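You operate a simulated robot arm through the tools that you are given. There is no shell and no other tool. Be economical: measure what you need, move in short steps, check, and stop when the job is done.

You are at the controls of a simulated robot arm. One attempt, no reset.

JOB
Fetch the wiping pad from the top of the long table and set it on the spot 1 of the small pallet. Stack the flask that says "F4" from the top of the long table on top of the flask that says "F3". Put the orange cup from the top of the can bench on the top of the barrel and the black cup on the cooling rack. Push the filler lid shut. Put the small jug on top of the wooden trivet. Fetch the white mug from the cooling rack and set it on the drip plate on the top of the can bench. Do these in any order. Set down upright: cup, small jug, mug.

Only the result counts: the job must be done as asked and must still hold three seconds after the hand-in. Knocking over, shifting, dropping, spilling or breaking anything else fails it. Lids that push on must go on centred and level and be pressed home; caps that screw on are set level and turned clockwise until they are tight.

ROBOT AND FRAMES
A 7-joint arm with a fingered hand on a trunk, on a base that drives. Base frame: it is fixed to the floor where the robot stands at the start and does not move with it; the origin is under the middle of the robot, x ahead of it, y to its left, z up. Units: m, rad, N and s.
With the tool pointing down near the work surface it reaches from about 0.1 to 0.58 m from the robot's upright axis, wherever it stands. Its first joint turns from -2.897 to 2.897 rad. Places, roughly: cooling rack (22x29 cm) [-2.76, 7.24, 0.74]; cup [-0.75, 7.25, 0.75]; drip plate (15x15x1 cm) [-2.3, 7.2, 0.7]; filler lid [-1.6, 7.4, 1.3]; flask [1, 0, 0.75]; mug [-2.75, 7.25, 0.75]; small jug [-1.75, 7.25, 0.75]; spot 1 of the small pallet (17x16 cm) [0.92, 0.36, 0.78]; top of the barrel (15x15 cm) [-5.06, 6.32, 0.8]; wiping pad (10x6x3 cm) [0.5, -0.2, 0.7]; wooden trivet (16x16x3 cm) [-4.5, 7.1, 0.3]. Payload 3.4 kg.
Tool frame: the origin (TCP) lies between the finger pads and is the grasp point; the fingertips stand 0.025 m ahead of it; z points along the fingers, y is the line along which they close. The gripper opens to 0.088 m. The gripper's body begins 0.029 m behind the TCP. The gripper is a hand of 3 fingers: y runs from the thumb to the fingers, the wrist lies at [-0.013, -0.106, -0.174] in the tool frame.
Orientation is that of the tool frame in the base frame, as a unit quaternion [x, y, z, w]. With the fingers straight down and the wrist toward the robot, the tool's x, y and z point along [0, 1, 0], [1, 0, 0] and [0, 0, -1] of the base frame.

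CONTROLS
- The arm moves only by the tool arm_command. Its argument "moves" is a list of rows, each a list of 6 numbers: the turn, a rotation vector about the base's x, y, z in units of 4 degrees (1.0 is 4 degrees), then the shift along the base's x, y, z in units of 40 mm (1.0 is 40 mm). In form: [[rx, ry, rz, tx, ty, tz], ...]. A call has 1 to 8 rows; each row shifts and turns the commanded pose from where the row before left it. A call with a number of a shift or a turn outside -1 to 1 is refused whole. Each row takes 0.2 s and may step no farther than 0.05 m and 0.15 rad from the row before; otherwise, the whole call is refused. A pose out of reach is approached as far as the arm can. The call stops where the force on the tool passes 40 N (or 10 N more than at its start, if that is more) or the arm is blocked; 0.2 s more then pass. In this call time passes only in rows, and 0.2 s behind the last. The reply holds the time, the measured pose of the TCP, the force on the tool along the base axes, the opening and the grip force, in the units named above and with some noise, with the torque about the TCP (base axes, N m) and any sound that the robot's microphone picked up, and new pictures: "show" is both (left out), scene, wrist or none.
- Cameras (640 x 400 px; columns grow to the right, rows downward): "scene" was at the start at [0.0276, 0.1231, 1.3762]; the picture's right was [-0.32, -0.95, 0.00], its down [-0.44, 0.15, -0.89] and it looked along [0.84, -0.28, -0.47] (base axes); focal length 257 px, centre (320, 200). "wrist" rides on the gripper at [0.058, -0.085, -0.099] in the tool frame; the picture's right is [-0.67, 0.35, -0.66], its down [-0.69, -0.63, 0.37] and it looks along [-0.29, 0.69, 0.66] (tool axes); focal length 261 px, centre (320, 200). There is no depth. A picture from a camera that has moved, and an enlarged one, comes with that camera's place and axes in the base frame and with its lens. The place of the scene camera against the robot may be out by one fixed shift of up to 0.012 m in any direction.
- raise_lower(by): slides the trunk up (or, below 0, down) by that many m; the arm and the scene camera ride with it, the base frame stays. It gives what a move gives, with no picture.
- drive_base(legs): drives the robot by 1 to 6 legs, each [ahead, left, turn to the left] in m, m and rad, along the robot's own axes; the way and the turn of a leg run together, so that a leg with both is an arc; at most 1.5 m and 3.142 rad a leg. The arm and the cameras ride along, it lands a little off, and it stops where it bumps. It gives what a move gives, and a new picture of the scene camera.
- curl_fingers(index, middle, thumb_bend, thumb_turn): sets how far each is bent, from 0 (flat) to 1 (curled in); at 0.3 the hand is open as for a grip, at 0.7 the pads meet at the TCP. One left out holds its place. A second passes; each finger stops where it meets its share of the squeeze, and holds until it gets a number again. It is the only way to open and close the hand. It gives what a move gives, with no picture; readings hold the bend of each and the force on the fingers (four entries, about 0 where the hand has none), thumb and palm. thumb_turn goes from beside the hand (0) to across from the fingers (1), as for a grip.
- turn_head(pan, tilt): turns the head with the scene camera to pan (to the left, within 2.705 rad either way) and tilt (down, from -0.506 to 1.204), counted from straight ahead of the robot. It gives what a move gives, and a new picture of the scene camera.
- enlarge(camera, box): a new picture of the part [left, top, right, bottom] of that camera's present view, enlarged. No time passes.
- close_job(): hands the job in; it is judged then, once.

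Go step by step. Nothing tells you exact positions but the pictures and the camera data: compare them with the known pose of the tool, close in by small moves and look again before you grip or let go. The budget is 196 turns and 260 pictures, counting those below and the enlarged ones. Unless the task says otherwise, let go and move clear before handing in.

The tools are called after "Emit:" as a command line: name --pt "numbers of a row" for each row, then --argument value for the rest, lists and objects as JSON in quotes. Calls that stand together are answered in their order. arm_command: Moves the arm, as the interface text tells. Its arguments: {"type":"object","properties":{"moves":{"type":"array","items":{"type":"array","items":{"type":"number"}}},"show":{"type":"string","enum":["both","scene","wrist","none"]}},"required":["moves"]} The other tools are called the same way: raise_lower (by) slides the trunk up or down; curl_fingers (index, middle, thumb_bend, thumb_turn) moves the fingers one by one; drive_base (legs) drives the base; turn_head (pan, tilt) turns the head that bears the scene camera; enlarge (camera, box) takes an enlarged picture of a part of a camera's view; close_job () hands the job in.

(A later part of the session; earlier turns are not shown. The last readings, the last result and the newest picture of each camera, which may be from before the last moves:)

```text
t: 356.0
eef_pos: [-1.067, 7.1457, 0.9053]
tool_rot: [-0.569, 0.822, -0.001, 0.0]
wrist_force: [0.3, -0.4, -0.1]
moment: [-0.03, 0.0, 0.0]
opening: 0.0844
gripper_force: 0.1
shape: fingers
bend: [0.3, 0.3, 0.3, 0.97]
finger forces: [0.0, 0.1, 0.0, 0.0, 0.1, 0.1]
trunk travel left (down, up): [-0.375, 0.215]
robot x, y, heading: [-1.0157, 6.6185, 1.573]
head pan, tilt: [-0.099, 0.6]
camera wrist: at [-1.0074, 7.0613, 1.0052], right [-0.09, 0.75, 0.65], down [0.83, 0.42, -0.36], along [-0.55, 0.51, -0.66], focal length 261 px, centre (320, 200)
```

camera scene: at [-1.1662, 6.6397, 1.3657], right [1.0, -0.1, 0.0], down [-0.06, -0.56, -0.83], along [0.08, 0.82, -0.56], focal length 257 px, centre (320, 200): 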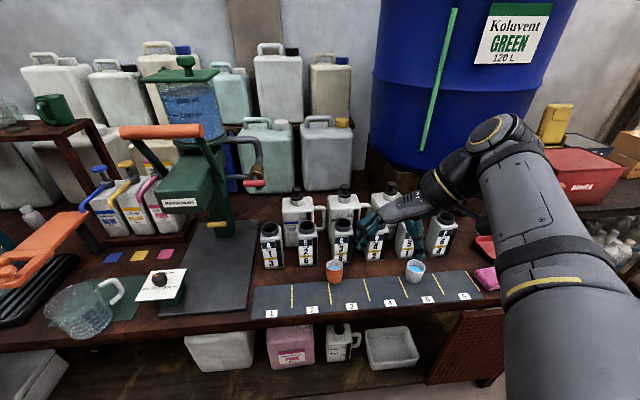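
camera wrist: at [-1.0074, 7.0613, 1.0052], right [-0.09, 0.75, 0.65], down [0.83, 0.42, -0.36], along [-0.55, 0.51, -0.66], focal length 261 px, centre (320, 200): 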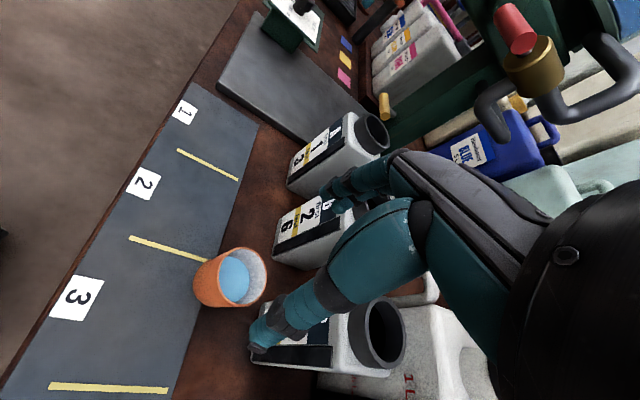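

The orange cup is at about (-1.075, 7.158). I'll descend in line and check once before closing.

Emit:
arm_command --pt "0 0 0 -0.2 0.3 -0.5" --pt "0 0 0 0 0 -1" --pt "0 0 0 0 0 -1" --show "wrist"

```text
t: 356.8
eef_pos: [-1.0749, 7.1572, 0.8033]
tool_rot: [-0.569, 0.822, -0.001, 0.001]
wrist_force: [0.2, 0.4, 0.2]
moment: [-0.01, 0.02, 0.0]
opening: 0.0842
gripper_force: 0.0
shape: fingers
bend: [0.3, 0.3, 0.3, 0.97]
finger forces: [0.1, 0.1, 0.0, 0.0, 0.0, 0.0]
trunk travel left (down, up): [-0.375, 0.215]
robot x, y, heading: [-1.0204, 6.6214, 1.569]
head pan, tilt: [-0.099, 0.6]
camera wrist: at [-1.0158, 7.0723, 0.9031], right [-0.09, 0.75, 0.66], down [0.83, 0.42, -0.36], along [-0.55, 0.51, -0.66], focal length 261 px, centre (320, 200)
```

wrist: 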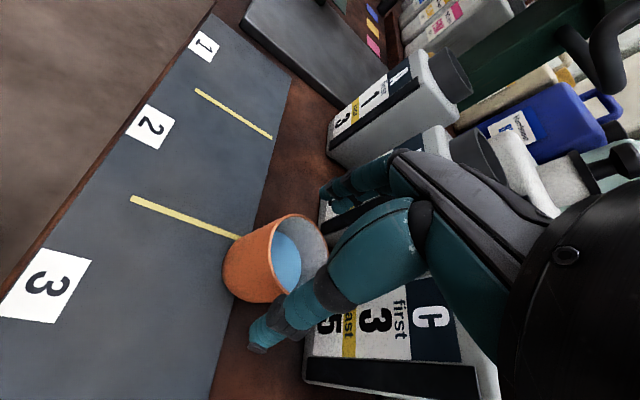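

Emit:
arm_command --pt "0 0 0 -0.08 0.08 -0.7" --pt "0 0 0 0 0 -0.52" --show "none"

Emit:
curl_fingers --index 0.7 --middle 0.7 --thumb_bend 0.7

Emit:
arm_command --pt "0 0 0 0 0 0.3" --pt "0 0 0 0 0 0.6" --show "wrist"

```text
t: 357.4
eef_pos: [-1.0767, 7.16, 0.7546]
tool_rot: [-0.568, 0.823, -0.002, 0.0]
wrist_force: [0.4, 0.6, -0.3]
moment: [-0.03, 0.03, 0.02]
opening: 0.0848
gripper_force: 0.1
shape: fingers
bend: [0.3, 0.3, 0.3, 0.97]
finger forces: [0.0, 0.1, 0.1, 0.0, 0.2, 0.1]
trunk travel left (down, up): [-0.375, 0.215]
robot x, y, heading: [-1.0184, 6.6137, 1.575]
head pan, tilt: [-0.099, 0.6]
```

```text
t: 358.4
eef_pos: [-1.079, 7.1593, 0.7548]
tool_rot: [-0.568, 0.823, 0.0, 0.001]
wrist_force: [-0.5, 1.1, 2.8]
moment: [0.06, 0.06, 0.02]
opening: 0.0356
gripper_force: 32.3
shape: fingers
bend: [0.5, 0.62, 0.62, 0.96]
finger forces: [24.7, 5.9, 0.0, 0.0, 33.9, 0.0]
trunk travel left (down, up): [-0.375, 0.215]
robot x, y, heading: [-1.0152, 6.6189, 1.571]
head pan, tilt: [-0.099, 0.6]
```

```text
t: 359.0
eef_pos: [-1.0786, 7.1608, 0.7892]
tool_rot: [-0.569, 0.822, -0.002, 0.001]
wrist_force: [-0.1, 0.5, -1.1]
moment: [-0.05, -0.01, -0.02]
opening: 0.0359
gripper_force: 30.6
shape: fingers
bend: [0.5, 0.62, 0.62, 0.96]
finger forces: [23.1, 5.3, 0.0, 0.0, 33.3, 0.0]
trunk travel left (down, up): [-0.375, 0.215]
robot x, y, heading: [-1.0187, 6.6183, 1.574]
head pan, tilt: [-0.099, 0.6]
camera wrist: at [-1.0194, 7.0757, 0.8897], right [-0.09, 0.75, 0.65], down [0.83, 0.42, -0.37], along [-0.55, 0.51, -0.66], focal length 261 px, centre (320, 200)
```

wrist: 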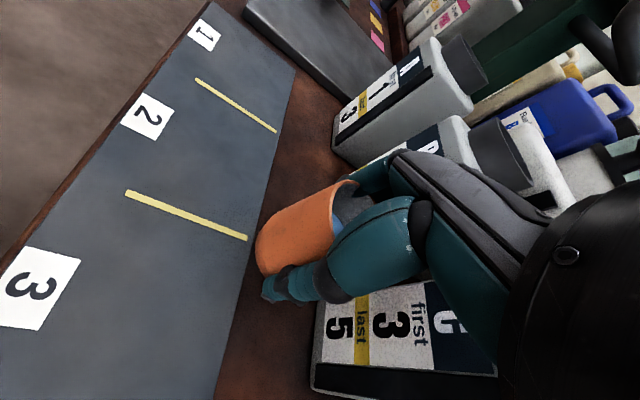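

The orange cup is held upright. I'll lift, retract and head for the barrel.

Emit:
arm_command --pt "0 0 0 0 0 1" --pt "0 0 0 0 0 1" --pt "0 0 0 0 0 1" --pt "0 0 0 0 -0.3 1" --pt "0 0 0 0.1 -1 0.4" --pt "0 0 0 0.1 -1 0" --pt "0 0 0 0.1 -1 0" --pt "0 0 0 0.1 -1 0" --show "none"

Emit:
turn_head --pan 0.1 --tilt 0.6

Emit:
drive_base --legs '[[0, 0.95, 0], [-0.2, 0.6, 0], [0, 0.5, 0], [0, 0, 1.571], [0.5, 0, 0]]'

```text
t: 360.8
eef_pos: [-1.0634, 6.9868, 0.9668]
tool_rot: [-0.569, 0.822, -0.001, 0.001]
wrist_force: [-0.6, 0.2, -0.1]
moment: [0.02, 0.02, 0.01]
opening: 0.0354
gripper_force: 28.6
shape: fingers
bend: [0.51, 0.63, 0.62, 0.96]
finger forces: [21.5, 5.6, 0.0, 0.0, 30.0, 0.0]
trunk travel left (down, up): [-0.375, 0.215]
robot x, y, heading: [-1.0191, 6.6168, 1.573]
head pan, tilt: [-0.099, 0.6]
```

```text
t: 361.5
eef_pos: [-1.0629, 6.9876, 0.9669]
tool_rot: [-0.568, 0.823, -0.001, 0.001]
wrist_force: [0.0, -0.3, 0.1]
moment: [0.0, 0.02, 0.01]
opening: 0.0356
gripper_force: 28.2
shape: fingers
bend: [0.51, 0.63, 0.62, 0.96]
finger forces: [21.4, 5.5, 0.0, 0.1, 30.1, 0.1]
trunk travel left (down, up): [-0.375, 0.215]
robot x, y, heading: [-1.0156, 6.6135, 1.577]
head pan, tilt: [0.099, 0.6]
camera scene: at [-1.1837, 6.6397, 1.3657], right [0.99, 0.1, 0.0], down [0.06, -0.56, -0.83], along [-0.08, 0.82, -0.56], focal length 257 px, centre (320, 200)
```

scene: 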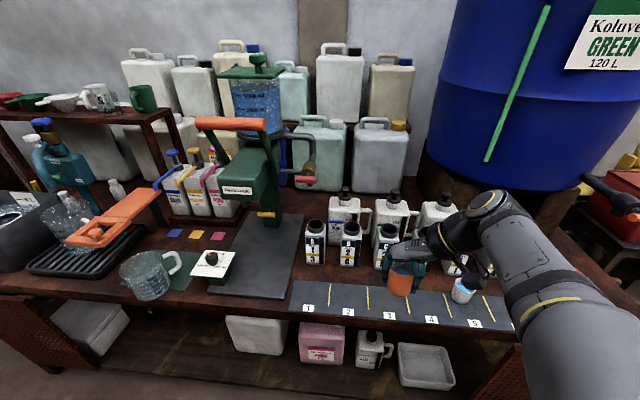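

```text
t: 378.6
eef_pos: [-3.9405, 6.334, 0.9665]
tool_rot: [0.986, -0.165, 0.0, -0.001]
wrist_force: [0.1, -0.2, -0.6]
moment: [-0.01, 0.01, 0.02]
opening: 0.0352
gripper_force: 27.4
shape: fingers
bend: [0.51, 0.63, 0.62, 0.96]
finger forces: [20.7, 5.6, 0.0, 0.0, 28.7, 0.0]
trunk travel left (down, up): [-0.375, 0.215]
robot x, y, heading: [-3.5704, 6.3927, -3.114]
head pan, tilt: [0.099, 0.6]
camera scene: at [-3.5933, 6.2166, 1.3657], right [-0.13, 0.99, 0.0], down [0.56, 0.07, -0.83], along [-0.82, -0.11, -0.56], focal length 257 px, centre (320, 200)
```

scene: 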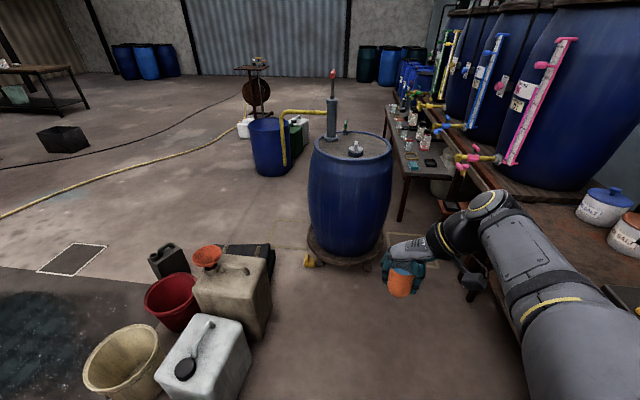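

The free spot on the barrel's top is right of the bung, at about (370,141) in the picture. I'll raise the trunk and drive up to it.

Emit:
raise_lower --by 0.2

Emit:
drive_base --legs '[[0.4, 0.07, -0.027], [0.38, 0, 0]]'

Emit:
turn_head --pan -0.15 --tilt 0.75

```text
t: 380.7
eef_pos: [-3.9401, 6.3337, 1.1652]
tool_rot: [0.986, -0.165, 0.0, -0.001]
wrist_force: [0.2, -0.9, -1.0]
moment: [0.03, -0.03, 0.02]
opening: 0.0351
gripper_force: 27.3
shape: fingers
bend: [0.51, 0.63, 0.62, 0.96]
finger forces: [20.7, 5.6, 0.0, 0.1, 28.6, 0.1]
trunk travel left (down, up): [-0.575, 0.015]
robot x, y, heading: [-3.5741, 6.392, -3.106]
head pan, tilt: [0.099, 0.6]
```

```text
t: 385.3
eef_pos: [-4.7206, 6.2641, 1.1666]
tool_rot: [0.984, -0.179, 0.002, -0.002]
wrist_force: [0.3, 1.3, -0.4]
moment: [-0.01, 0.04, -0.01]
opening: 0.0349
gripper_force: 28.2
shape: fingers
bend: [0.51, 0.63, 0.62, 0.96]
finger forces: [20.7, 5.7, 0.1, 0.0, 28.6, 0.0]
trunk travel left (down, up): [-0.575, 0.015]
robot x, y, heading: [-4.3502, 6.3085, -3.14]
head pan, tilt: [0.099, 0.6]
camera scene: at [-4.3777, 6.1372, 1.5657], right [-0.1, 0.99, 0.0], down [0.56, 0.06, -0.82], along [-0.82, -0.08, -0.57], focal length 257 px, centre (320, 200)
```

scene: 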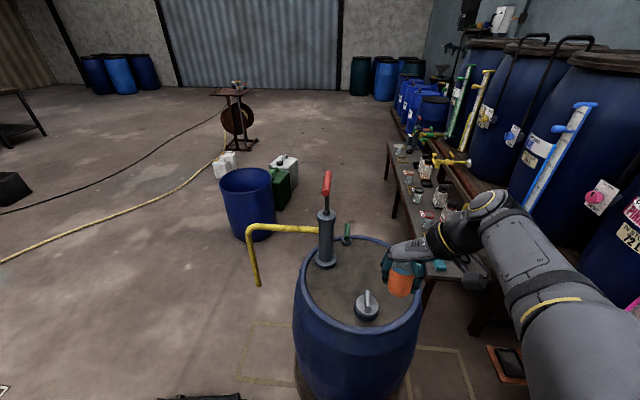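

```text
t: 386.0
eef_pos: [-4.7213, 6.2644, 1.1655]
tool_rot: [0.984, -0.179, 0.001, -0.002]
wrist_force: [-0.2, -0.7, -0.8]
moment: [0.0, 0.01, -0.01]
opening: 0.0349
gripper_force: 27.3
shape: fingers
bend: [0.51, 0.63, 0.62, 0.96]
finger forces: [20.7, 5.6, 0.0, 0.0, 28.7, 0.0]
trunk travel left (down, up): [-0.575, 0.015]
robot x, y, heading: [-4.3492, 6.3137, -3.137]
head pan, tilt: [-0.15, 0.75]
camera scene: at [-4.371, 6.1583, 1.5529], right [0.15, 0.99, 0.0], down [0.67, -0.1, -0.73], along [-0.72, 0.11, -0.68], focal length 257 px, centre (320, 200)
```

scene: 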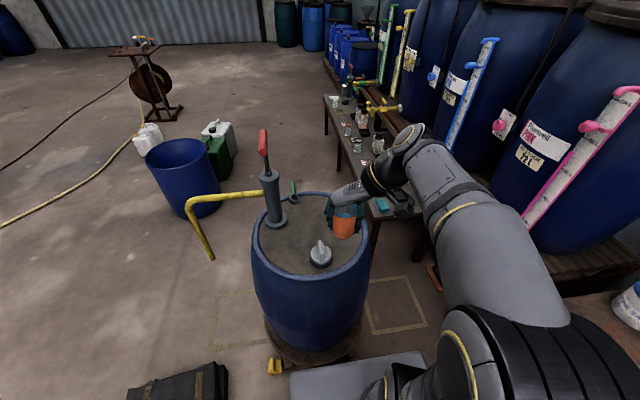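

Target (-5.06, 6.32) projects into the free area behind the bung. I'll bring the cup over it.

Emit:
arm_command --pt "0 0 0 -0.95 0.17 -0.6" --pt "0 0 0 -0.95 0.17 -0.6" --pt "0 0 0 -0.95 0.17 -0.6" --pt "0 0 0 -0.95 0.17 -0.6" --pt "0 0 0 -0.95 0.17 -0.6" --pt "0 0 0 -0.95 0.17 -0.6" --pt "0 0 0 -0.95 0.17 -0.6" --pt "0 0 0 -0.8 0.17 -0.6" --show "none"

Emit:
arm_command --pt "0 0 0 -0.8 0 -0.5" --pt "0 0 0 0 0 -0.7" --show "both"

```text
t: 387.8
eef_pos: [-4.9949, 6.3161, 0.9701]
tool_rot: [0.984, -0.179, 0.0, -0.002]
wrist_force: [0.0, 0.8, -0.1]
moment: [0.0, 0.06, 0.01]
opening: 0.0348
gripper_force: 26.4
shape: fingers
bend: [0.52, 0.63, 0.62, 0.96]
finger forces: [19.8, 5.7, 0.0, 0.1, 27.2, 0.0]
out of reach, approached as far as the arm can: row 8
trunk travel left (down, up): [-0.575, 0.015]
robot x, y, heading: [-4.3523, 6.3114, -3.137]
head pan, tilt: [-0.15, 0.75]
```

```text
t: 388.4
eef_pos: [-4.9981, 6.3165, 0.9305]
tool_rot: [0.984, -0.179, 0.001, -0.002]
wrist_force: [-0.5, 0.0, -1.4]
moment: [-0.01, 0.01, -0.02]
opening: 0.0352
gripper_force: 26.5
shape: fingers
bend: [0.52, 0.63, 0.62, 0.96]
finger forces: [19.7, 5.8, 0.1, 0.0, 27.3, 0.0]
out of reach, approached as far as the arm can: row 1
trunk travel left (down, up): [-0.575, 0.015]
robot x, y, heading: [-4.3531, 6.311, -3.137]
head pan, tilt: [-0.15, 0.75]
camera scene: at [-4.3715, 6.1585, 1.5529], right [0.15, 0.99, 0.0], down [0.67, -0.1, -0.73], along [-0.72, 0.11, -0.68], focal length 257 px, centre (320, 200)
camera wrist: at [-4.9137, 6.3742, 1.0303], right [-0.75, -0.09, 0.65], down [-0.42, 0.83, -0.36], along [-0.51, -0.55, -0.66], focal length 261 px, centre (320, 200)
```

scene: 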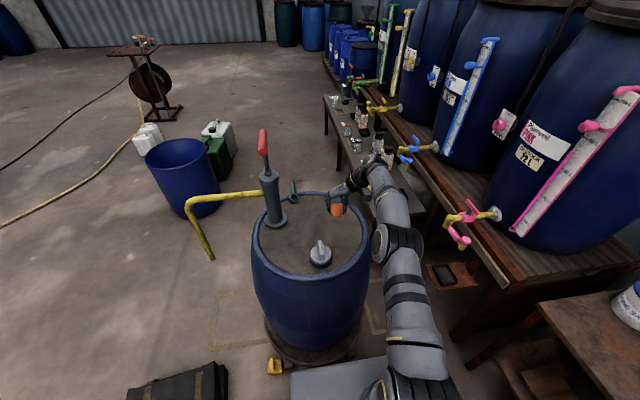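
wrist: 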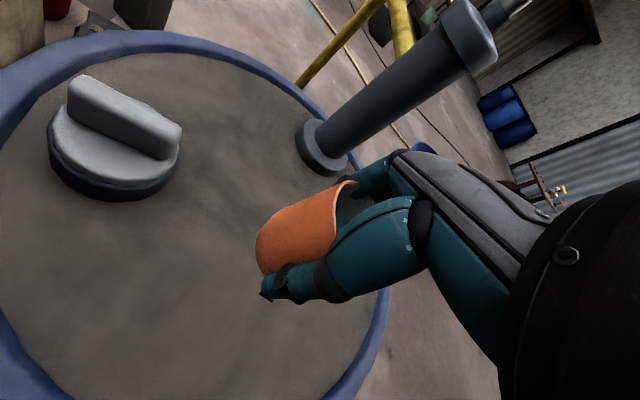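

Reach ends at about 0.645 m. I'll creep the base 5 cm forward.

Emit:
drive_base --legs '[[0.05, 0, 0]]'

Emit:
arm_command --pt "0 0 0 0 0 -0.7" --pt "0 0 0 0 0 -0.6" --show "none"

Emit:
arm_command --pt "0 0 0 0 0 -0.2" --pt "0 0 0 0 0 -0.15" --show "wrist"

```text
t: 389.4
eef_pos: [-5.0485, 6.317, 0.9297]
tool_rot: [0.984, -0.18, 0.001, -0.002]
wrist_force: [0.0, 0.8, -1.1]
moment: [-0.03, -0.04, 0.01]
opening: 0.0347
gripper_force: 26.4
shape: fingers
bend: [0.52, 0.63, 0.62, 0.96]
finger forces: [19.8, 5.7, 0.1, 0.1, 27.3, 0.1]
trunk travel left (down, up): [-0.575, 0.015]
robot x, y, heading: [-4.4053, 6.3069, -3.137]
head pan, tilt: [-0.15, 0.75]
camera scene: at [-4.4227, 6.1584, 1.5528], right [0.15, 0.99, 0.0], down [0.68, -0.1, -0.73], along [-0.72, 0.11, -0.68], focal length 257 px, centre (320, 200)
```

scene: 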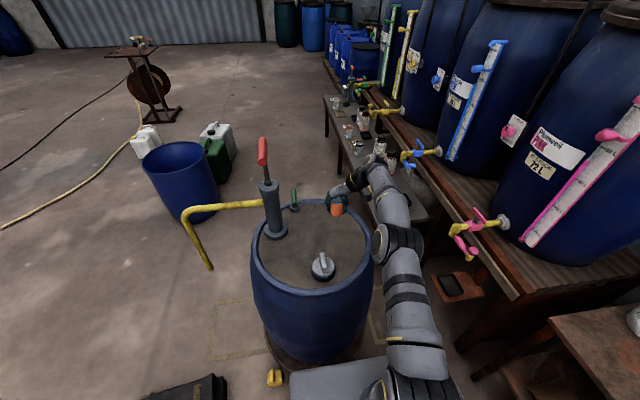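

```text
t: 390.0
eef_pos: [-5.0487, 6.316, 0.8785]
tool_rot: [0.984, -0.179, 0.001, -0.003]
wrist_force: [0.8, -0.1, 0.1]
moment: [0.0, 0.0, -0.02]
opening: 0.0346
gripper_force: 26.3
shape: fingers
bend: [0.52, 0.63, 0.62, 0.96]
finger forces: [19.6, 5.9, 0.0, 0.0, 27.2, 0.0]
trunk travel left (down, up): [-0.575, 0.015]
robot x, y, heading: [-4.3991, 6.3072, -3.14]
head pan, tilt: [-0.15, 0.75]
```

```text
t: 390.6
eef_pos: [-5.0482, 6.3161, 0.8647]
tool_rot: [0.984, -0.18, -0.001, -0.002]
wrist_force: [0.2, -0.9, -1.4]
moment: [0.03, -0.01, 0.0]
opening: 0.0348
gripper_force: 26.7
shape: fingers
bend: [0.52, 0.63, 0.62, 0.96]
finger forces: [19.8, 5.8, 0.0, 0.0, 27.1, 0.0]
trunk travel left (down, up): [-0.575, 0.015]
robot x, y, heading: [-4.4017, 6.3106, -3.139]
head pan, tilt: [-0.15, 0.75]
camera wrist: at [-4.963, 6.3733, 0.964], right [-0.75, -0.09, 0.66], down [-0.42, 0.83, -0.36], along [-0.51, -0.55, -0.66], focal length 261 px, centre (320, 200)
```

wrist: 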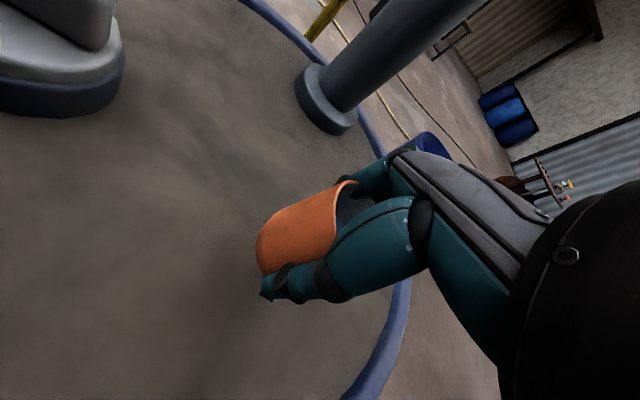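

Emit:
arm_command --pt "0 0 0 0 0 -0.15" --pt "0 0 0 0 0 -0.12" --pt "0 0 0 0 0 -0.1" --show "none"

Emit:
arm_command --pt "0 0 0 0 0 -0.08" --pt "0 0 0 0 0 -0.08" --show "none"

```text
t: 391.4
eef_pos: [-5.0443, 6.3151, 0.8496]
tool_rot: [0.984, -0.179, 0.0, -0.001]
wrist_force: [-0.3, -0.4, -0.4]
moment: [-0.01, 0.02, -0.03]
opening: 0.0348
gripper_force: 26.3
shape: fingers
bend: [0.52, 0.63, 0.62, 0.96]
finger forces: [19.7, 5.8, 0.0, 0.1, 27.1, 0.0]
out of reach, approached as far as the arm can: row 1
trunk travel left (down, up): [-0.575, 0.015]
robot x, y, heading: [-4.3989, 6.3129, -3.141]
head pan, tilt: [-0.15, 0.75]
```

```text
t: 392.0
eef_pos: [-5.0444, 6.3152, 0.843]
tool_rot: [0.984, -0.18, 0.0, -0.002]
wrist_force: [-0.5, 0.2, -1.8]
moment: [0.02, 0.03, -0.01]
opening: 0.0349
gripper_force: 26.3
shape: fingers
bend: [0.52, 0.63, 0.62, 0.96]
finger forces: [19.8, 5.8, 0.1, 0.0, 27.1, 0.0]
trunk travel left (down, up): [-0.575, 0.015]
robot x, y, heading: [-4.4026, 6.3122, -3.136]
head pan, tilt: [-0.15, 0.75]
```

Emit:
arm_command --pt "0 0 0 0 0 -0.08" --pt "0 0 0 0 0 -0.08" --show "none"

Emit:
arm_command --pt "0 0 0 0 0 -0.06" --pt "0 0 0 0 0 -0.06" --show "none"

```text
t: 392.6
eef_pos: [-5.0429, 6.3149, 0.837]
tool_rot: [0.984, -0.179, 0.0, -0.001]
wrist_force: [0.0, 0.3, -1.0]
moment: [-0.03, 0.0, -0.03]
opening: 0.035
gripper_force: 26.8
shape: fingers
bend: [0.52, 0.63, 0.62, 0.96]
finger forces: [19.5, 5.7, 0.0, 0.1, 27.1, 0.1]
trunk travel left (down, up): [-0.575, 0.015]
robot x, y, heading: [-4.4019, 6.309, -3.14]
head pan, tilt: [-0.15, 0.75]
```

```text
t: 393.2
eef_pos: [-5.0441, 6.3152, 0.8322]
tool_rot: [0.984, -0.179, 0.0, -0.001]
wrist_force: [0.4, 0.4, -0.9]
moment: [0.0, -0.02, 0.01]
opening: 0.0349
gripper_force: 26.0
shape: fingers
bend: [0.52, 0.63, 0.62, 0.96]
finger forces: [19.5, 5.7, 0.1, 0.1, 27.0, 0.0]
trunk travel left (down, up): [-0.575, 0.015]
robot x, y, heading: [-4.3999, 6.307, -3.141]
head pan, tilt: [-0.15, 0.75]
```

Emit:
arm_command --pt "0 0 0 0 0 -0.08" --pt "0 0 0 0 0 -0.08" --pt "0 0 0 0 0 -0.08" --show "wrist"

```text
t: 394.0
eef_pos: [-5.04, 6.3159, 0.8264]
tool_rot: [0.984, -0.18, -0.002, -0.001]
wrist_force: [0.6, 0.5, 15.3]
moment: [0.03, 0.19, 0.03]
opening: 0.0346
gripper_force: 30.8
shape: fingers
bend: [0.52, 0.63, 0.62, 0.96]
finger forces: [22.5, 7.2, 0.0, 0.0, 30.7, 0.2]
trunk travel left (down, up): [-0.575, 0.015]
robot x, y, heading: [-4.4008, 6.3097, -3.143]
head pan, tilt: [-0.15, 0.75]
camera wrist: at [-4.956, 6.3737, 0.9253], right [-0.75, -0.09, 0.66], down [-0.42, 0.83, -0.36], along [-0.52, -0.55, -0.66], focal length 261 px, centre (320, 200)
```

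wrist: 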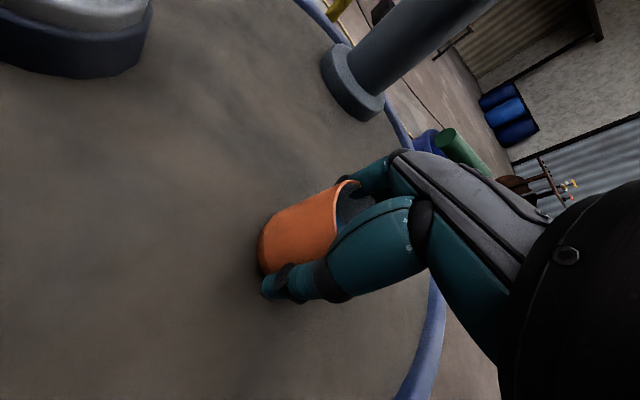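

Contact on the barrel top. Releasing and lifting clear.

Emit:
arm_command --pt "0 0 0 0 0 0.04" --show "none"

Emit:
curl_fingers --index 0.3 --middle 0.32 --thumb_bend 0.32

Emit:
arm_command --pt "0 0 0 0 0 0.2" --pt "0 0 0 0 0 0.5" --pt "0 0 0 0 0 1" --pt "0 0 0 0.3 0 0.8" --pt "0 0 0 1 0 0.4" --pt "0 0 0 1 0 0.4" --pt "0 0 0 1 0 0.4" --pt "0 0 0 1 0 0" --show "scene"

```text
t: 394.4
eef_pos: [-5.0395, 6.3157, 0.8252]
tool_rot: [0.984, -0.18, -0.002, -0.001]
wrist_force: [-0.7, -0.1, 20.3]
moment: [0.03, 0.29, 0.0]
opening: 0.0347
gripper_force: 32.1
shape: fingers
bend: [0.52, 0.63, 0.62, 0.96]
finger forces: [24.0, 8.5, 0.0, 0.1, 31.7, 0.0]
trunk travel left (down, up): [-0.575, 0.015]
robot x, y, heading: [-4.404, 6.3098, -3.139]
head pan, tilt: [-0.15, 0.75]
```

```text
t: 395.4
eef_pos: [-5.04, 6.3151, 0.822]
tool_rot: [0.984, -0.18, 0.0, -0.002]
wrist_force: [-0.3, -1.0, 0.3]
moment: [0.02, 0.02, 0.01]
opening: 0.0825
gripper_force: 0.1
shape: fingers
bend: [0.3, 0.32, 0.32, 0.97]
finger forces: [0.1, 0.0, 0.0, 0.0, 0.1, 0.0]
trunk travel left (down, up): [-0.575, 0.015]
robot x, y, heading: [-4.3988, 6.3079, -3.141]
head pan, tilt: [-0.15, 0.75]
```

```text
t: 397.2
eef_pos: [-5.0384, 6.3482, 0.9695]
tool_rot: [0.984, -0.179, 0.001, -0.001]
wrist_force: [-0.1, -0.1, -0.6]
moment: [-0.03, 0.01, 0.0]
opening: 0.0823
gripper_force: 0.1
shape: fingers
bend: [0.3, 0.32, 0.32, 0.97]
finger forces: [0.0, 0.0, 0.1, 0.0, 0.0, 0.1]
out of reach, approached as far as the arm can: row 3, 4, 5, 6, 7, 8
trunk travel left (down, up): [-0.575, 0.015]
robot x, y, heading: [-4.3991, 6.3124, -3.141]
head pan, tilt: [-0.15, 0.75]
camera scene: at [-4.4215, 6.1584, 1.5528], right [0.15, 0.99, 0.0], down [0.67, -0.1, -0.73], along [-0.72, 0.11, -0.68], focal length 257 px, centre (320, 200)
```

scene: 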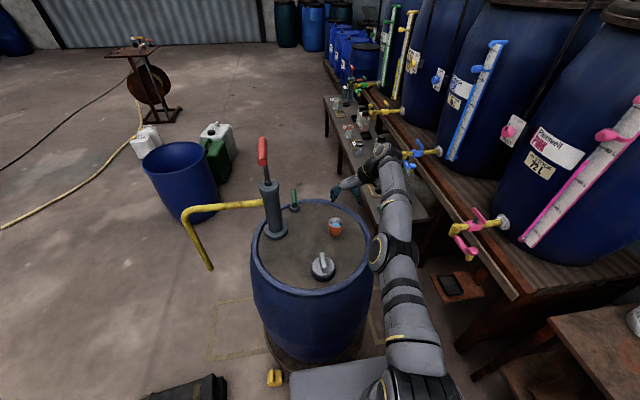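

The orange cup stands on the barrel. Now the jug: I'll back away, lower the trunk and pull the arm in.

Emit:
drive_base --legs '[[-0.45, 0, 0]]'

Emit:
raise_lower --by -0.2

Emit:
arm_command --pt "0 0 0 1 -0.2 0" --pt "0 0 0 1 -0.2 0.3" --pt "0 0 0 1 -0.2 0.5" --pt "0 0 0 0.9 0 0.7" --pt "0 0 0 0.9 0 0.7" --pt "0 0 0 0.9 0 0.7" --show "none"

```text
t: 399.9
eef_pos: [-4.5838, 6.3518, 0.9697]
tool_rot: [0.983, -0.184, 0.0, -0.002]
wrist_force: [0.0, 0.2, -0.2]
moment: [0.02, -0.03, 0.0]
opening: 0.082
gripper_force: 0.0
shape: fingers
bend: [0.3, 0.32, 0.32, 0.97]
finger forces: [0.0, 0.1, 0.0, 0.1, 0.0, 0.0]
trunk travel left (down, up): [-0.575, 0.015]
robot x, y, heading: [-3.9447, 6.3057, 3.138]
head pan, tilt: [-0.15, 0.75]
camera scene: at [-3.9679, 6.1572, 1.5529], right [0.16, 0.99, 0.0], down [0.67, -0.11, -0.73], along [-0.72, 0.11, -0.68], focal length 257 px, centre (320, 200)
```

scene: 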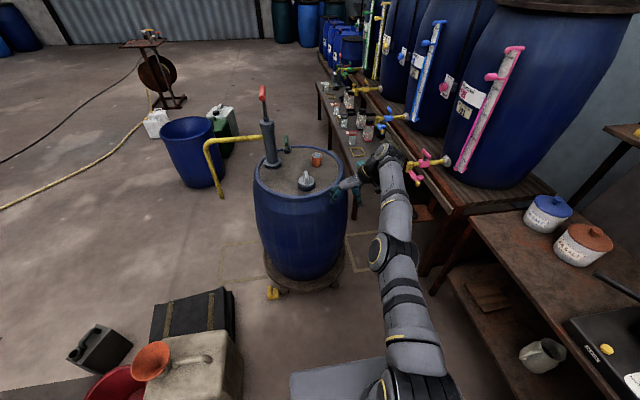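

```text
t: 402.1
eef_pos: [-4.5834, 6.3504, 0.7693]
tool_rot: [0.983, -0.183, 0.001, -0.001]
wrist_force: [0.1, 0.2, -0.6]
moment: [0.01, 0.03, 0.0]
opening: 0.0824
gripper_force: 0.1
shape: fingers
bend: [0.3, 0.32, 0.32, 0.97]
finger forces: [0.1, 0.0, 0.0, 0.1, 0.0, 0.1]
trunk travel left (down, up): [-0.375, 0.215]
robot x, y, heading: [-3.9449, 6.3102, 3.136]
head pan, tilt: [-0.15, 0.75]
```

```text
t: 403.5
eef_pos: [-4.5459, 6.3815, 0.9109]
tool_rot: [0.983, -0.182, 0.002, -0.002]
wrist_force: [0.3, 0.3, 0.1]
moment: [0.0, 0.04, -0.03]
opening: 0.0824
gripper_force: 0.2
shape: fingers
bend: [0.3, 0.32, 0.32, 0.97]
finger forces: [0.0, 0.0, 0.0, 0.0, 0.0, 0.0]
out of reach, approached as far as the arm can: row 1, 2, 3, 4, 5, 6
trunk travel left (down, up): [-0.375, 0.215]
robot x, y, heading: [-3.9463, 6.3088, 3.132]
head pan, tilt: [-0.15, 0.75]
```

Emit:
arm_command --pt "0 0 -1 0 0 -0.5" --pt "0 0 -1 0 0 -0.5" --pt "0 0 -1 0.3 0 -0.3" --pt "0 0 -1 0.6 0 0" --pt "0 0 -1 0.8 0 0" --pt "0 0 -1 1 0 0" --pt "0 0 0 1 0 0" --pt "0 0 0 1 0 0" --show "none"

```text
t: 405.3
eef_pos: [-4.5558, 6.4557, 0.9243]
tool_rot: [0.924, -0.383, 0.003, -0.002]
wrist_force: [0.2, -0.4, 0.0]
moment: [-0.01, 0.03, -0.02]
opening: 0.0824
gripper_force: 0.1
shape: fingers
bend: [0.3, 0.32, 0.32, 0.97]
finger forces: [0.1, 0.0, 0.1, 0.1, 0.1, 0.1]
out of reach, approached as far as the arm can: row 1, 2, 3, 4, 5, 6, 7, 8
trunk travel left (down, up): [-0.375, 0.215]
robot x, y, heading: [-3.9454, 6.306, 3.133]
head pan, tilt: [-0.15, 0.75]
```

Emit:
arm_command --pt "0 0 0 0 -0.3 -1" --pt "0 0 0 0 -0.3 -1" --pt "0 0 0 0 -0.3 -1" --pt "0 0 0 0 -0.3 -1" --pt "0 0 0 0.5 0 -1" --pt "0 0 0 0.7 0 -0.8" --pt "0 0 0 1 0 0" --pt "0 0 0 1 0 0" --show "none"

```text
t: 407.1
eef_pos: [-4.5878, 6.471, 0.7034]
tool_rot: [0.924, -0.383, 0.002, 0.0]
wrist_force: [-0.1, 0.1, -1.0]
moment: [-0.02, 0.02, -0.01]
opening: 0.0827
gripper_force: 0.0
shape: fingers
bend: [0.3, 0.32, 0.32, 0.97]
finger forces: [0.0, 0.0, 0.0, 0.0, 0.0, 0.1]
out of reach, approached as far as the arm can: row 1, 2, 3, 4, 5, 6, 7, 8
trunk travel left (down, up): [-0.375, 0.215]
robot x, y, heading: [-3.9443, 6.3098, 3.137]
head pan, tilt: [-0.15, 0.75]
```

I think the commanded pose has drifted in too close to the robot's axis. I'll command it back out to a comfortable distance.

Emit:
arm_command --pt "0 0 0 -1 0.2 0.45" --pt "0 0 0 -1 0.2 0.45" --pt "0 0 0 -1 0.2 0.45" --pt "0 0 0 -1 0.2 0.45" --pt "0 0 0 -1 0.2 0.45" --pt "0 0 0 -1 0.2 0.45" --pt "0 0 0 -1 0.2 0.45" --pt "0 0 0 -1 0.2 0.45" --show "none"

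```text
t: 408.9
eef_pos: [-4.5999, 6.4455, 0.7858]
tool_rot: [0.924, -0.383, 0.001, -0.001]
wrist_force: [0.1, -0.3, 0.9]
moment: [0.0, 0.03, -0.03]
opening: 0.0824
gripper_force: 0.0
shape: fingers
bend: [0.3, 0.32, 0.32, 0.97]
finger forces: [0.1, 0.0, 0.1, 0.0, 0.0, 0.0]
out of reach, approached as far as the arm can: row 1, 2, 3, 4, 5, 6, 7, 8
trunk travel left (down, up): [-0.375, 0.215]
robot x, y, heading: [-3.9473, 6.3076, 3.136]
head pan, tilt: [-0.15, 0.75]
```

Emit:
drive_base --legs '[[-0.03, 0, 0]]'

Emit:
arm_command --pt "0 1 0 0 0 0" --pt "0 1 0 0 0 0" --pt "0 1 0 0 0 0" --pt "0 1 0 0.5 0 0" --pt "0 1 0 0.5 0 0" --pt "0 1 0 0.5 0 0" --show "none"

```text
t: 409.7
eef_pos: [-4.5705, 6.4459, 0.7863]
tool_rot: [0.923, -0.384, 0.002, -0.001]
wrist_force: [-1.1, -0.1, -0.1]
moment: [0.02, 0.04, 0.0]
opening: 0.0824
gripper_force: 0.1
shape: fingers
bend: [0.3, 0.32, 0.32, 0.97]
finger forces: [0.0, 0.0, 0.1, 0.0, 0.1, 0.0]
trunk travel left (down, up): [-0.375, 0.215]
robot x, y, heading: [-3.9169, 6.3074, 3.135]
head pan, tilt: [-0.15, 0.75]
camera scene: at [-3.9388, 6.157, 1.3529], right [0.16, 0.99, 0.0], down [0.67, -0.11, -0.73], along [-0.72, 0.11, -0.68], focal length 257 px, centre (320, 200)
```

scene: 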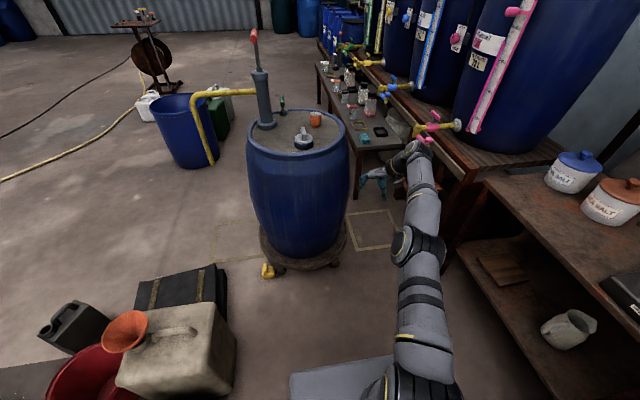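

```text
t: 411.1
eef_pos: [-4.6123, 6.4938, 0.7931]
tool_rot: [0.904, -0.375, -0.191, 0.079]
wrist_force: [-0.6, 0.2, -0.3]
moment: [-0.02, 0.01, -0.01]
opening: 0.0827
gripper_force: 0.1
shape: fingers
bend: [0.3, 0.32, 0.32, 0.97]
finger forces: [0.0, 0.0, 0.0, 0.0, 0.1, 0.1]
out of reach, approached as far as the arm can: row 1, 2, 3, 4, 5, 6
trunk travel left (down, up): [-0.375, 0.215]
robot x, y, heading: [-3.9186, 6.3066, 3.138]
head pan, tilt: [-0.15, 0.75]
```

The elbow is locked nearly straight. I'll command outward and then strongly down so it bends again.

Emit:
arm_command --pt "0 0 0 -1 0.3 -0.3" --pt "0 0 0 -1 0.3 -0.3" --pt "0 0 0 -0.8 0.2 -0.3" --pt "0 0 0 0 0 -1" --pt "0 0 0 0 0 -1" --pt "0 0 0 0.3 0 -1" --pt "0 0 0 0.5 0 -1" --pt "0 0 0 0.7 0 -0.8" --show "none"

```text
t: 412.9
eef_pos: [-4.5545, 6.48, 0.5763]
tool_rot: [0.903, -0.376, -0.191, 0.079]
wrist_force: [-0.3, -0.6, -0.1]
moment: [0.01, 0.02, 0.03]
opening: 0.0822
gripper_force: 0.1
shape: fingers
bend: [0.3, 0.32, 0.32, 0.97]
finger forces: [0.0, 0.0, 0.1, 0.0, 0.1, 0.0]
out of reach, approached as far as the arm can: row 1, 2, 3, 5
trunk travel left (down, up): [-0.375, 0.215]
robot x, y, heading: [-3.9169, 6.3077, 3.137]
head pan, tilt: [-0.15, 0.75]
```

The elbow is free again. Retracting and raising.

Emit:
arm_command --pt "0 0 0 1 -0.2 0.2" --pt "0 0 0 1 -0.2 0.2" --pt "0 0 0 1 -0.3 0.3" --pt "0 -1 0 0.9 -0.3 0.4" --pt "0 -1 0 0.8 -0.3 0.5" --pt "0 -1 0 0.6 -0.3 0.8" --pt "0 -1 0 0 -0.2 1" --pt "0 -1 0 0 -0.2 1" --show "none"

Emit:
arm_command --pt "0 -1 1 0 0 1" --pt "0 0 1 0 0 1" --pt "0 0 1 0 0 1" --pt "0 0 1 0 0 0.5" --pt "0 0 1 0 0 0" --pt "0 0 1 0 0 0" --pt "0 0 1 0 0 0" --show "none"

```text
t: 414.7
eef_pos: [-4.3426, 6.4006, 0.7572]
tool_rot: [0.923, -0.384, -0.03, 0.012]
wrist_force: [-1.0, -0.2, 0.5]
moment: [-0.02, -0.02, 0.0]
opening: 0.0823
gripper_force: 0.0
shape: fingers
bend: [0.3, 0.32, 0.32, 0.97]
finger forces: [0.0, 0.0, 0.1, 0.0, 0.1, 0.0]
trunk travel left (down, up): [-0.375, 0.215]
robot x, y, heading: [-3.9144, 6.3109, 3.137]
head pan, tilt: [-0.15, 0.75]
```

```text
t: 416.3
eef_pos: [-4.344, 6.3998, 0.8951]
tool_rot: [0.989, -0.148, 0.002, -0.001]
wrist_force: [-0.4, 0.1, -0.3]
moment: [0.0, -0.01, 0.02]
opening: 0.0824
gripper_force: 0.0
shape: fingers
bend: [0.3, 0.32, 0.32, 0.97]
finger forces: [0.1, 0.0, 0.0, 0.0, 0.0, 0.0]
trunk travel left (down, up): [-0.375, 0.215]
robot x, y, heading: [-3.9179, 6.3099, 3.135]
head pan, tilt: [-0.15, 0.75]
```

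Emit:
arm_command --pt "0 0 1 0.4 -0.4 0.5" --pt "0 1 0 0.4 -0.4 0.5" --pt "0 1 0 0.4 -0.4 0.5" --pt "0 1 0 0.4 -0.4 0.5" --pt "0 1 0 0 0 0.5" --pt "0 1 0 0 0 0" --pt "0 1 0 0 0 0" --pt "0 1 0 0 0 0" --show "none"

Emit:
arm_command --pt "0 1 0 0 0 0" --pt "0 1 0 0 0 0" --pt "0 1 0 0 0 0" --show "none"

Emit:
curl_fingers --index 0.03 --middle 0.03 --thumb_bend 0.03

```text
t: 418.1
eef_pos: [-4.2791, 6.3372, 0.9945]
tool_rot: [0.964, -0.11, -0.239, 0.027]
wrist_force: [-0.8, -0.2, 0.0]
moment: [0.02, 0.02, 0.0]
opening: 0.0823
gripper_force: 0.2
shape: fingers
bend: [0.3, 0.32, 0.32, 0.97]
finger forces: [0.0, 0.0, 0.0, 0.0, 0.1, 0.1]
trunk travel left (down, up): [-0.375, 0.215]
robot x, y, heading: [-3.9167, 6.3105, 3.134]
head pan, tilt: [-0.15, 0.75]
```

```text
t: 418.9
eef_pos: [-4.2803, 6.3361, 0.9939]
tool_rot: [0.934, -0.106, -0.34, 0.039]
wrist_force: [-0.3, -0.2, -0.5]
moment: [-0.01, 0.01, 0.02]
opening: 0.0822
gripper_force: 0.0
shape: fingers
bend: [0.3, 0.32, 0.32, 0.97]
finger forces: [0.1, 0.0, 0.0, 0.1, 0.0, 0.0]
trunk travel left (down, up): [-0.375, 0.215]
robot x, y, heading: [-3.9181, 6.3099, 3.134]
head pan, tilt: [-0.15, 0.75]
```

```text
t: 419.9
eef_pos: [-4.2804, 6.3363, 0.9939]
tool_rot: [0.934, -0.108, -0.339, 0.039]
wrist_force: [0.3, 0.5, 0.2]
moment: [0.0, -0.01, -0.03]
opening: 0.1288
gripper_force: 0.1
shape: fingers
bend: [0.03, 0.03, 0.03, 0.97]
finger forces: [0.0, 0.0, 0.1, 0.0, 0.0, 0.0]
trunk travel left (down, up): [-0.375, 0.215]
robot x, y, heading: [-3.9184, 6.3063, 3.13]
head pan, tilt: [-0.15, 0.75]
```

The hand now points forward-down. I'll drive back to the jug.

Emit:
drive_base --legs '[[0, 0, -1.56], [0.11, 0, 0], [0, -1.45, 0], [0, -0.72, 0], [0.1, 0, 0]]'

Emit:
turn_head --pan 0.05 --tilt 0.75

```text
t: 435.9
eef_pos: [-1.7104, 6.8361, 0.9944]
tool_rot: [-0.574, 0.745, 0.264, 0.216]
wrist_force: [-0.5, 0.3, -0.2]
moment: [-0.02, 0.0, -0.02]
opening: 0.1288
gripper_force: 0.0
shape: fingers
bend: [0.03, 0.03, 0.03, 0.97]
finger forces: [0.1, 0.0, 0.0, 0.0, 0.1, 0.1]
trunk travel left (down, up): [-0.375, 0.215]
robot x, y, heading: [-1.7522, 6.4763, 1.535]
head pan, tilt: [-0.15, 0.75]
camera scene: at [-1.8918, 6.4962, 1.3529], right [0.98, -0.18, 0.0], down [-0.13, -0.67, -0.73], along [0.13, 0.72, -0.68], focal length 257 px, centre (320, 200)
```

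scene: 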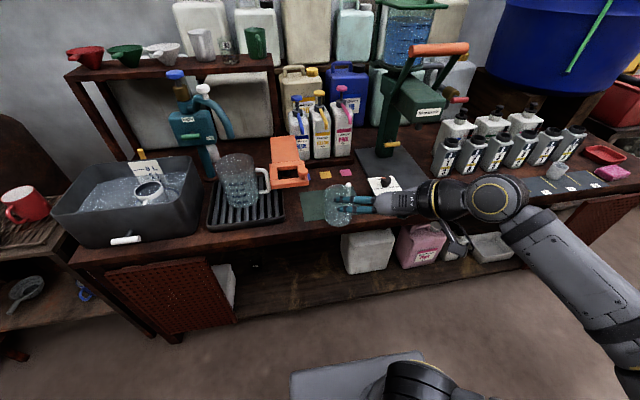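

```text
t: 436.7
eef_pos: [-1.7106, 6.8368, 0.9939]
tool_rot: [-0.575, 0.744, 0.263, 0.215]
wrist_force: [-0.5, 0.2, 0.1]
moment: [0.04, 0.0, 0.0]
opening: 0.1288
gripper_force: 0.0
shape: fingers
bend: [0.03, 0.03, 0.03, 0.97]
finger forces: [0.0, 0.1, 0.1, 0.0, 0.0, 0.0]
trunk travel left (down, up): [-0.375, 0.215]
robot x, y, heading: [-1.7477, 6.4753, 1.541]
head pan, tilt: [0.051, 0.75]
camera scene: at [-1.9083, 6.4977, 1.3529], right [1.0, 0.02, 0.0], down [0.01, -0.68, -0.73], along [-0.01, 0.73, -0.68], focal length 257 px, centre (320, 200)
```

scene: 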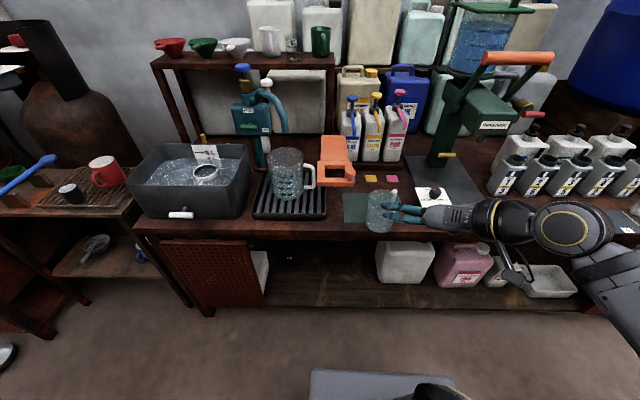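

Emit:
drive_base --legs '[[0.08, 0, 0.03]]'

Emit:
arm_command --pt "0 0 0 0 0.85 -0.5" --pt "0 0 0 0 0.85 -0.5" --pt "0 0 0 0 0.85 -0.6" --show "both"

```text
t: 437.7
eef_pos: [-1.7189, 6.9185, 0.9942]
tool_rot: [-0.585, 0.736, 0.266, 0.212]
wrist_force: [-0.2, 0.1, 0.3]
moment: [-0.03, 0.01, 0.0]
opening: 0.1286
gripper_force: 0.1
shape: fingers
bend: [0.03, 0.03, 0.03, 0.97]
finger forces: [0.0, 0.0, 0.1, 0.0, 0.0, 0.0]
trunk travel left (down, up): [-0.375, 0.215]
robot x, y, heading: [-1.7467, 6.5568, 1.567]
head pan, tilt: [0.051, 0.75]
camera scene: at [-1.9075, 6.5737, 1.3529], right [1.0, 0.05, 0.0], down [0.03, -0.68, -0.73], along [-0.03, 0.73, -0.68], focal length 257 px, centre (320, 200)
```

scene: 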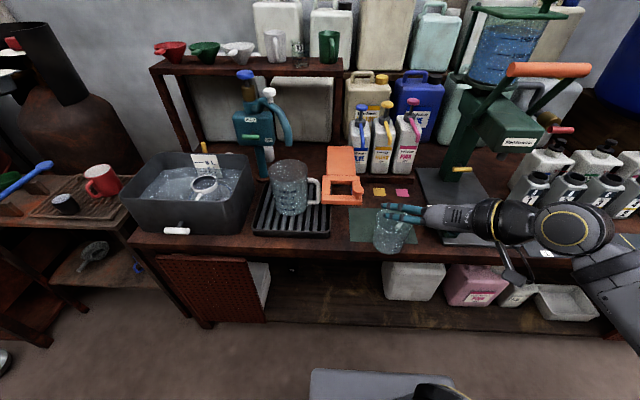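

```text
t: 438.5
eef_pos: [-1.719, 7.021, 0.9285]
tool_rot: [-0.586, 0.736, 0.266, 0.212]
wrist_force: [-0.5, -0.1, 0.1]
moment: [0.01, 0.0, -0.01]
opening: 0.1287
gripper_force: 0.0
shape: fingers
bend: [0.03, 0.03, 0.03, 0.97]
finger forces: [0.0, 0.0, 0.0, 0.1, 0.1, 0.1]
trunk travel left (down, up): [-0.375, 0.215]
robot x, y, heading: [-1.7477, 6.5558, 1.56]
head pan, tilt: [0.051, 0.75]
camera scene: at [-1.9076, 6.5738, 1.3529], right [1.0, 0.05, 0.0], down [0.03, -0.68, -0.73], along [-0.03, 0.73, -0.68], focal length 257 px, centre (320, 200)
camera wrist: at [-1.649, 6.8982, 0.9568], right [-0.19, 0.14, 0.97], down [0.77, 0.64, 0.06], along [-0.61, 0.76, -0.23], focal length 261 px, centre (320, 200)
```

scene: 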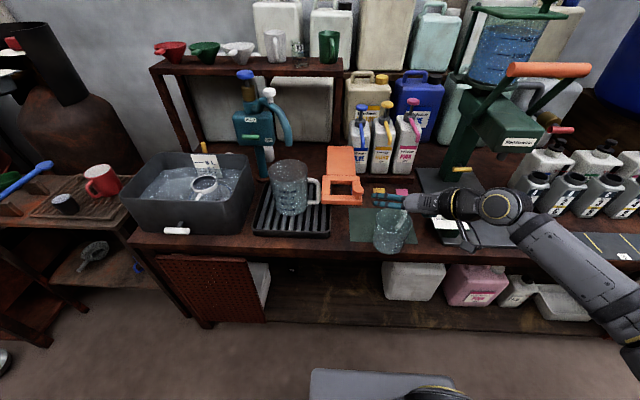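
wrist: 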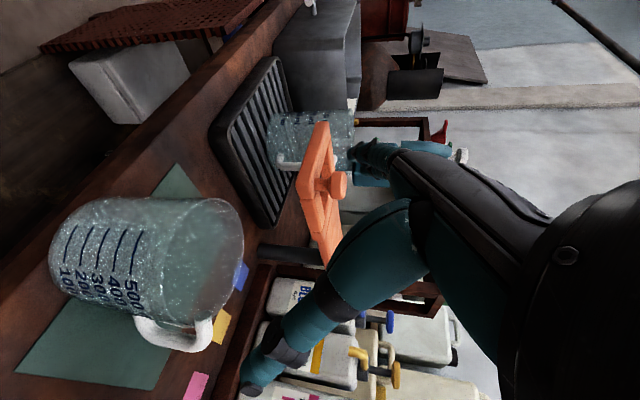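

Emit:
arm_command --pt "0 0 0 0 0.3 -0.8" --pt "0 0 0 0 0.3 -0.8" --pt "0 0 0 0 0.25 -0.7" --show "wrist"

Emit:
enlarge --camera "scene" --box '[340, 150, 480, 270]'

```text
t: 439.3
eef_pos: [-1.7193, 7.0552, 0.8364]
tool_rot: [-0.584, 0.736, 0.267, 0.212]
wrist_force: [-0.6, -0.1, 0.4]
moment: [-0.01, -0.01, -0.06]
opening: 0.129
gripper_force: 0.0
shape: fingers
bend: [0.03, 0.03, 0.03, 0.97]
finger forces: [0.0, 0.1, 0.0, 0.0, 0.0, 0.1]
trunk travel left (down, up): [-0.375, 0.215]
robot x, y, heading: [-1.7486, 6.5501, 1.563]
head pan, tilt: [0.051, 0.75]
camera wrist: at [-1.649, 6.9322, 0.8654], right [-0.19, 0.14, 0.97], down [0.77, 0.64, 0.06], along [-0.61, 0.76, -0.23], focal length 261 px, centre (320, 200)
```

wrist: 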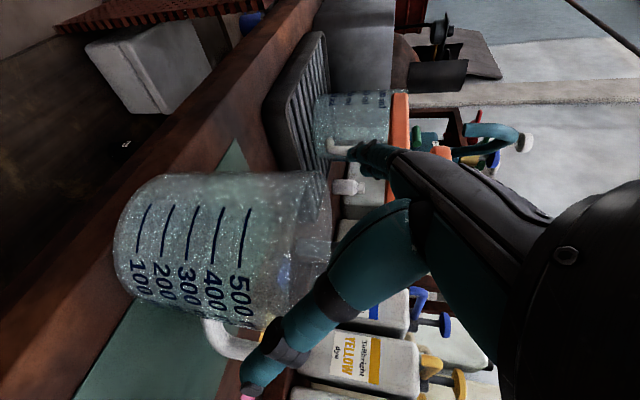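

```text
3.33 times, centred on (410, 210) of scene
camera zoom: at [-1.9076, 6.5738, 1.3529], right [1.0, 0.05, 0.0], down [0.03, -0.68, -0.73], along [-0.03, 0.73, -0.68], focal length 856 px, centre (20, 167)
```

zoom: 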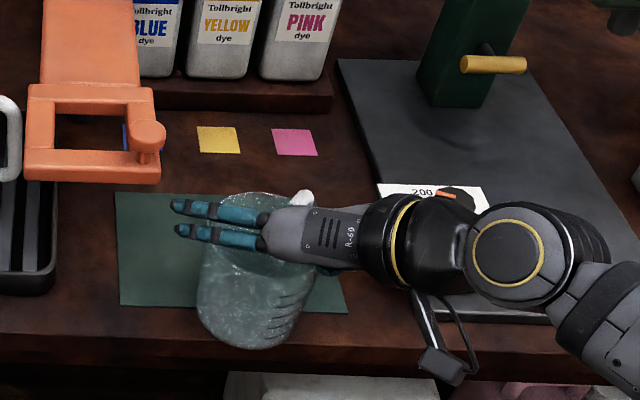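

The open fingers lie nearly flat over the jug. The jug centre looks about 14 mm further left, so I'll shift and descend to touch.

Emit:
arm_command --pt "0 0 0 -0.35 0.15 0" --pt "0 0 0 0 0 -0.3" --pt "0 0 0 0 0 -0.25" --pt "0 0 0 0 0 -0.2" --show "none"

```text
t: 440.3
eef_pos: [-1.734, 7.0598, 0.8064]
tool_rot: [-0.585, 0.736, 0.267, 0.212]
wrist_force: [-0.2, -0.7, 0.4]
moment: [0.02, -0.01, -0.02]
opening: 0.1291
gripper_force: 0.0
shape: fingers
bend: [0.03, 0.03, 0.03, 0.98]
finger forces: [0.1, 0.0, 0.0, 0.1, 0.3, 0.1]
trunk travel left (down, up): [-0.375, 0.215]
robot x, y, heading: [-1.747, 6.5552, 1.563]
head pan, tilt: [0.051, 0.75]
```

Emit:
arm_command --pt "0 0 0 0 0 -0.2" --pt "0 0 0 0 0 -0.2" --pt "0 0 0 0 0 -0.15" --show "wrist"

Emit:
enlarge --camera "scene" --box '[340, 150, 480, 270]'

```text
t: 441.1
eef_pos: [-1.7345, 7.0593, 0.787]
tool_rot: [-0.585, 0.735, 0.268, 0.212]
wrist_force: [-2.1, -6.4, 18.2]
moment: [-0.1, 0.35, 0.09]
opening: 0.1291
gripper_force: 9.3
shape: fingers
bend: [0.03, 0.03, 0.03, 0.98]
finger forces: [0.1, 10.3, 0.0, 0.0, 0.4, 8.2]
trunk travel left (down, up): [-0.375, 0.215]
robot x, y, heading: [-1.7472, 6.5575, 1.566]
head pan, tilt: [0.051, 0.75]
camera wrist: at [-1.6639, 6.937, 0.8149], right [-0.19, 0.14, 0.97], down [0.77, 0.64, 0.06], along [-0.61, 0.76, -0.23], focal length 261 px, centre (320, 200)
```

wrist: 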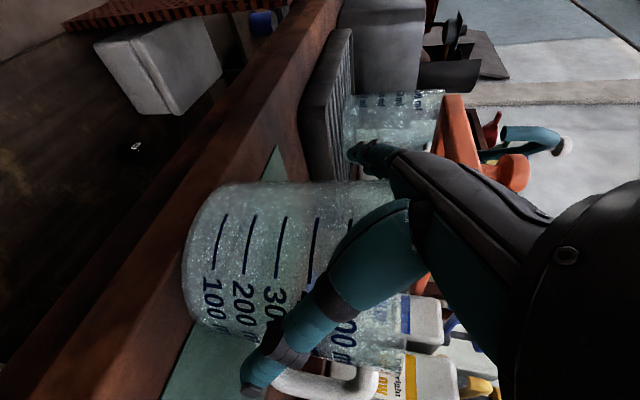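

```text
3.33 times, centred on (410, 210) of scene
camera zoom: at [-1.9078, 6.5714, 1.3533], right [1.0, 0.05, 0.0], down [0.03, -0.68, -0.73], along [-0.03, 0.73, -0.68], focal length 856 px, centre (20, 167)
```

zoom: 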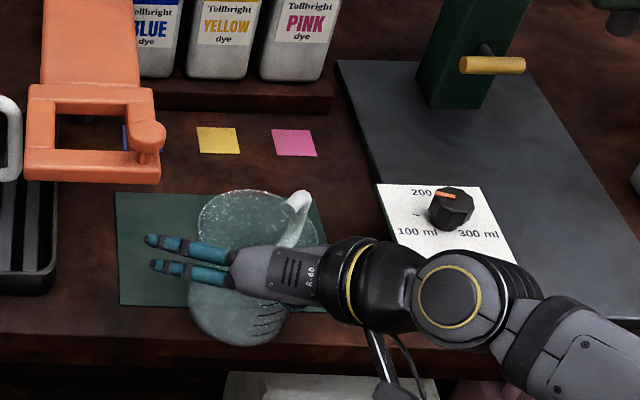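

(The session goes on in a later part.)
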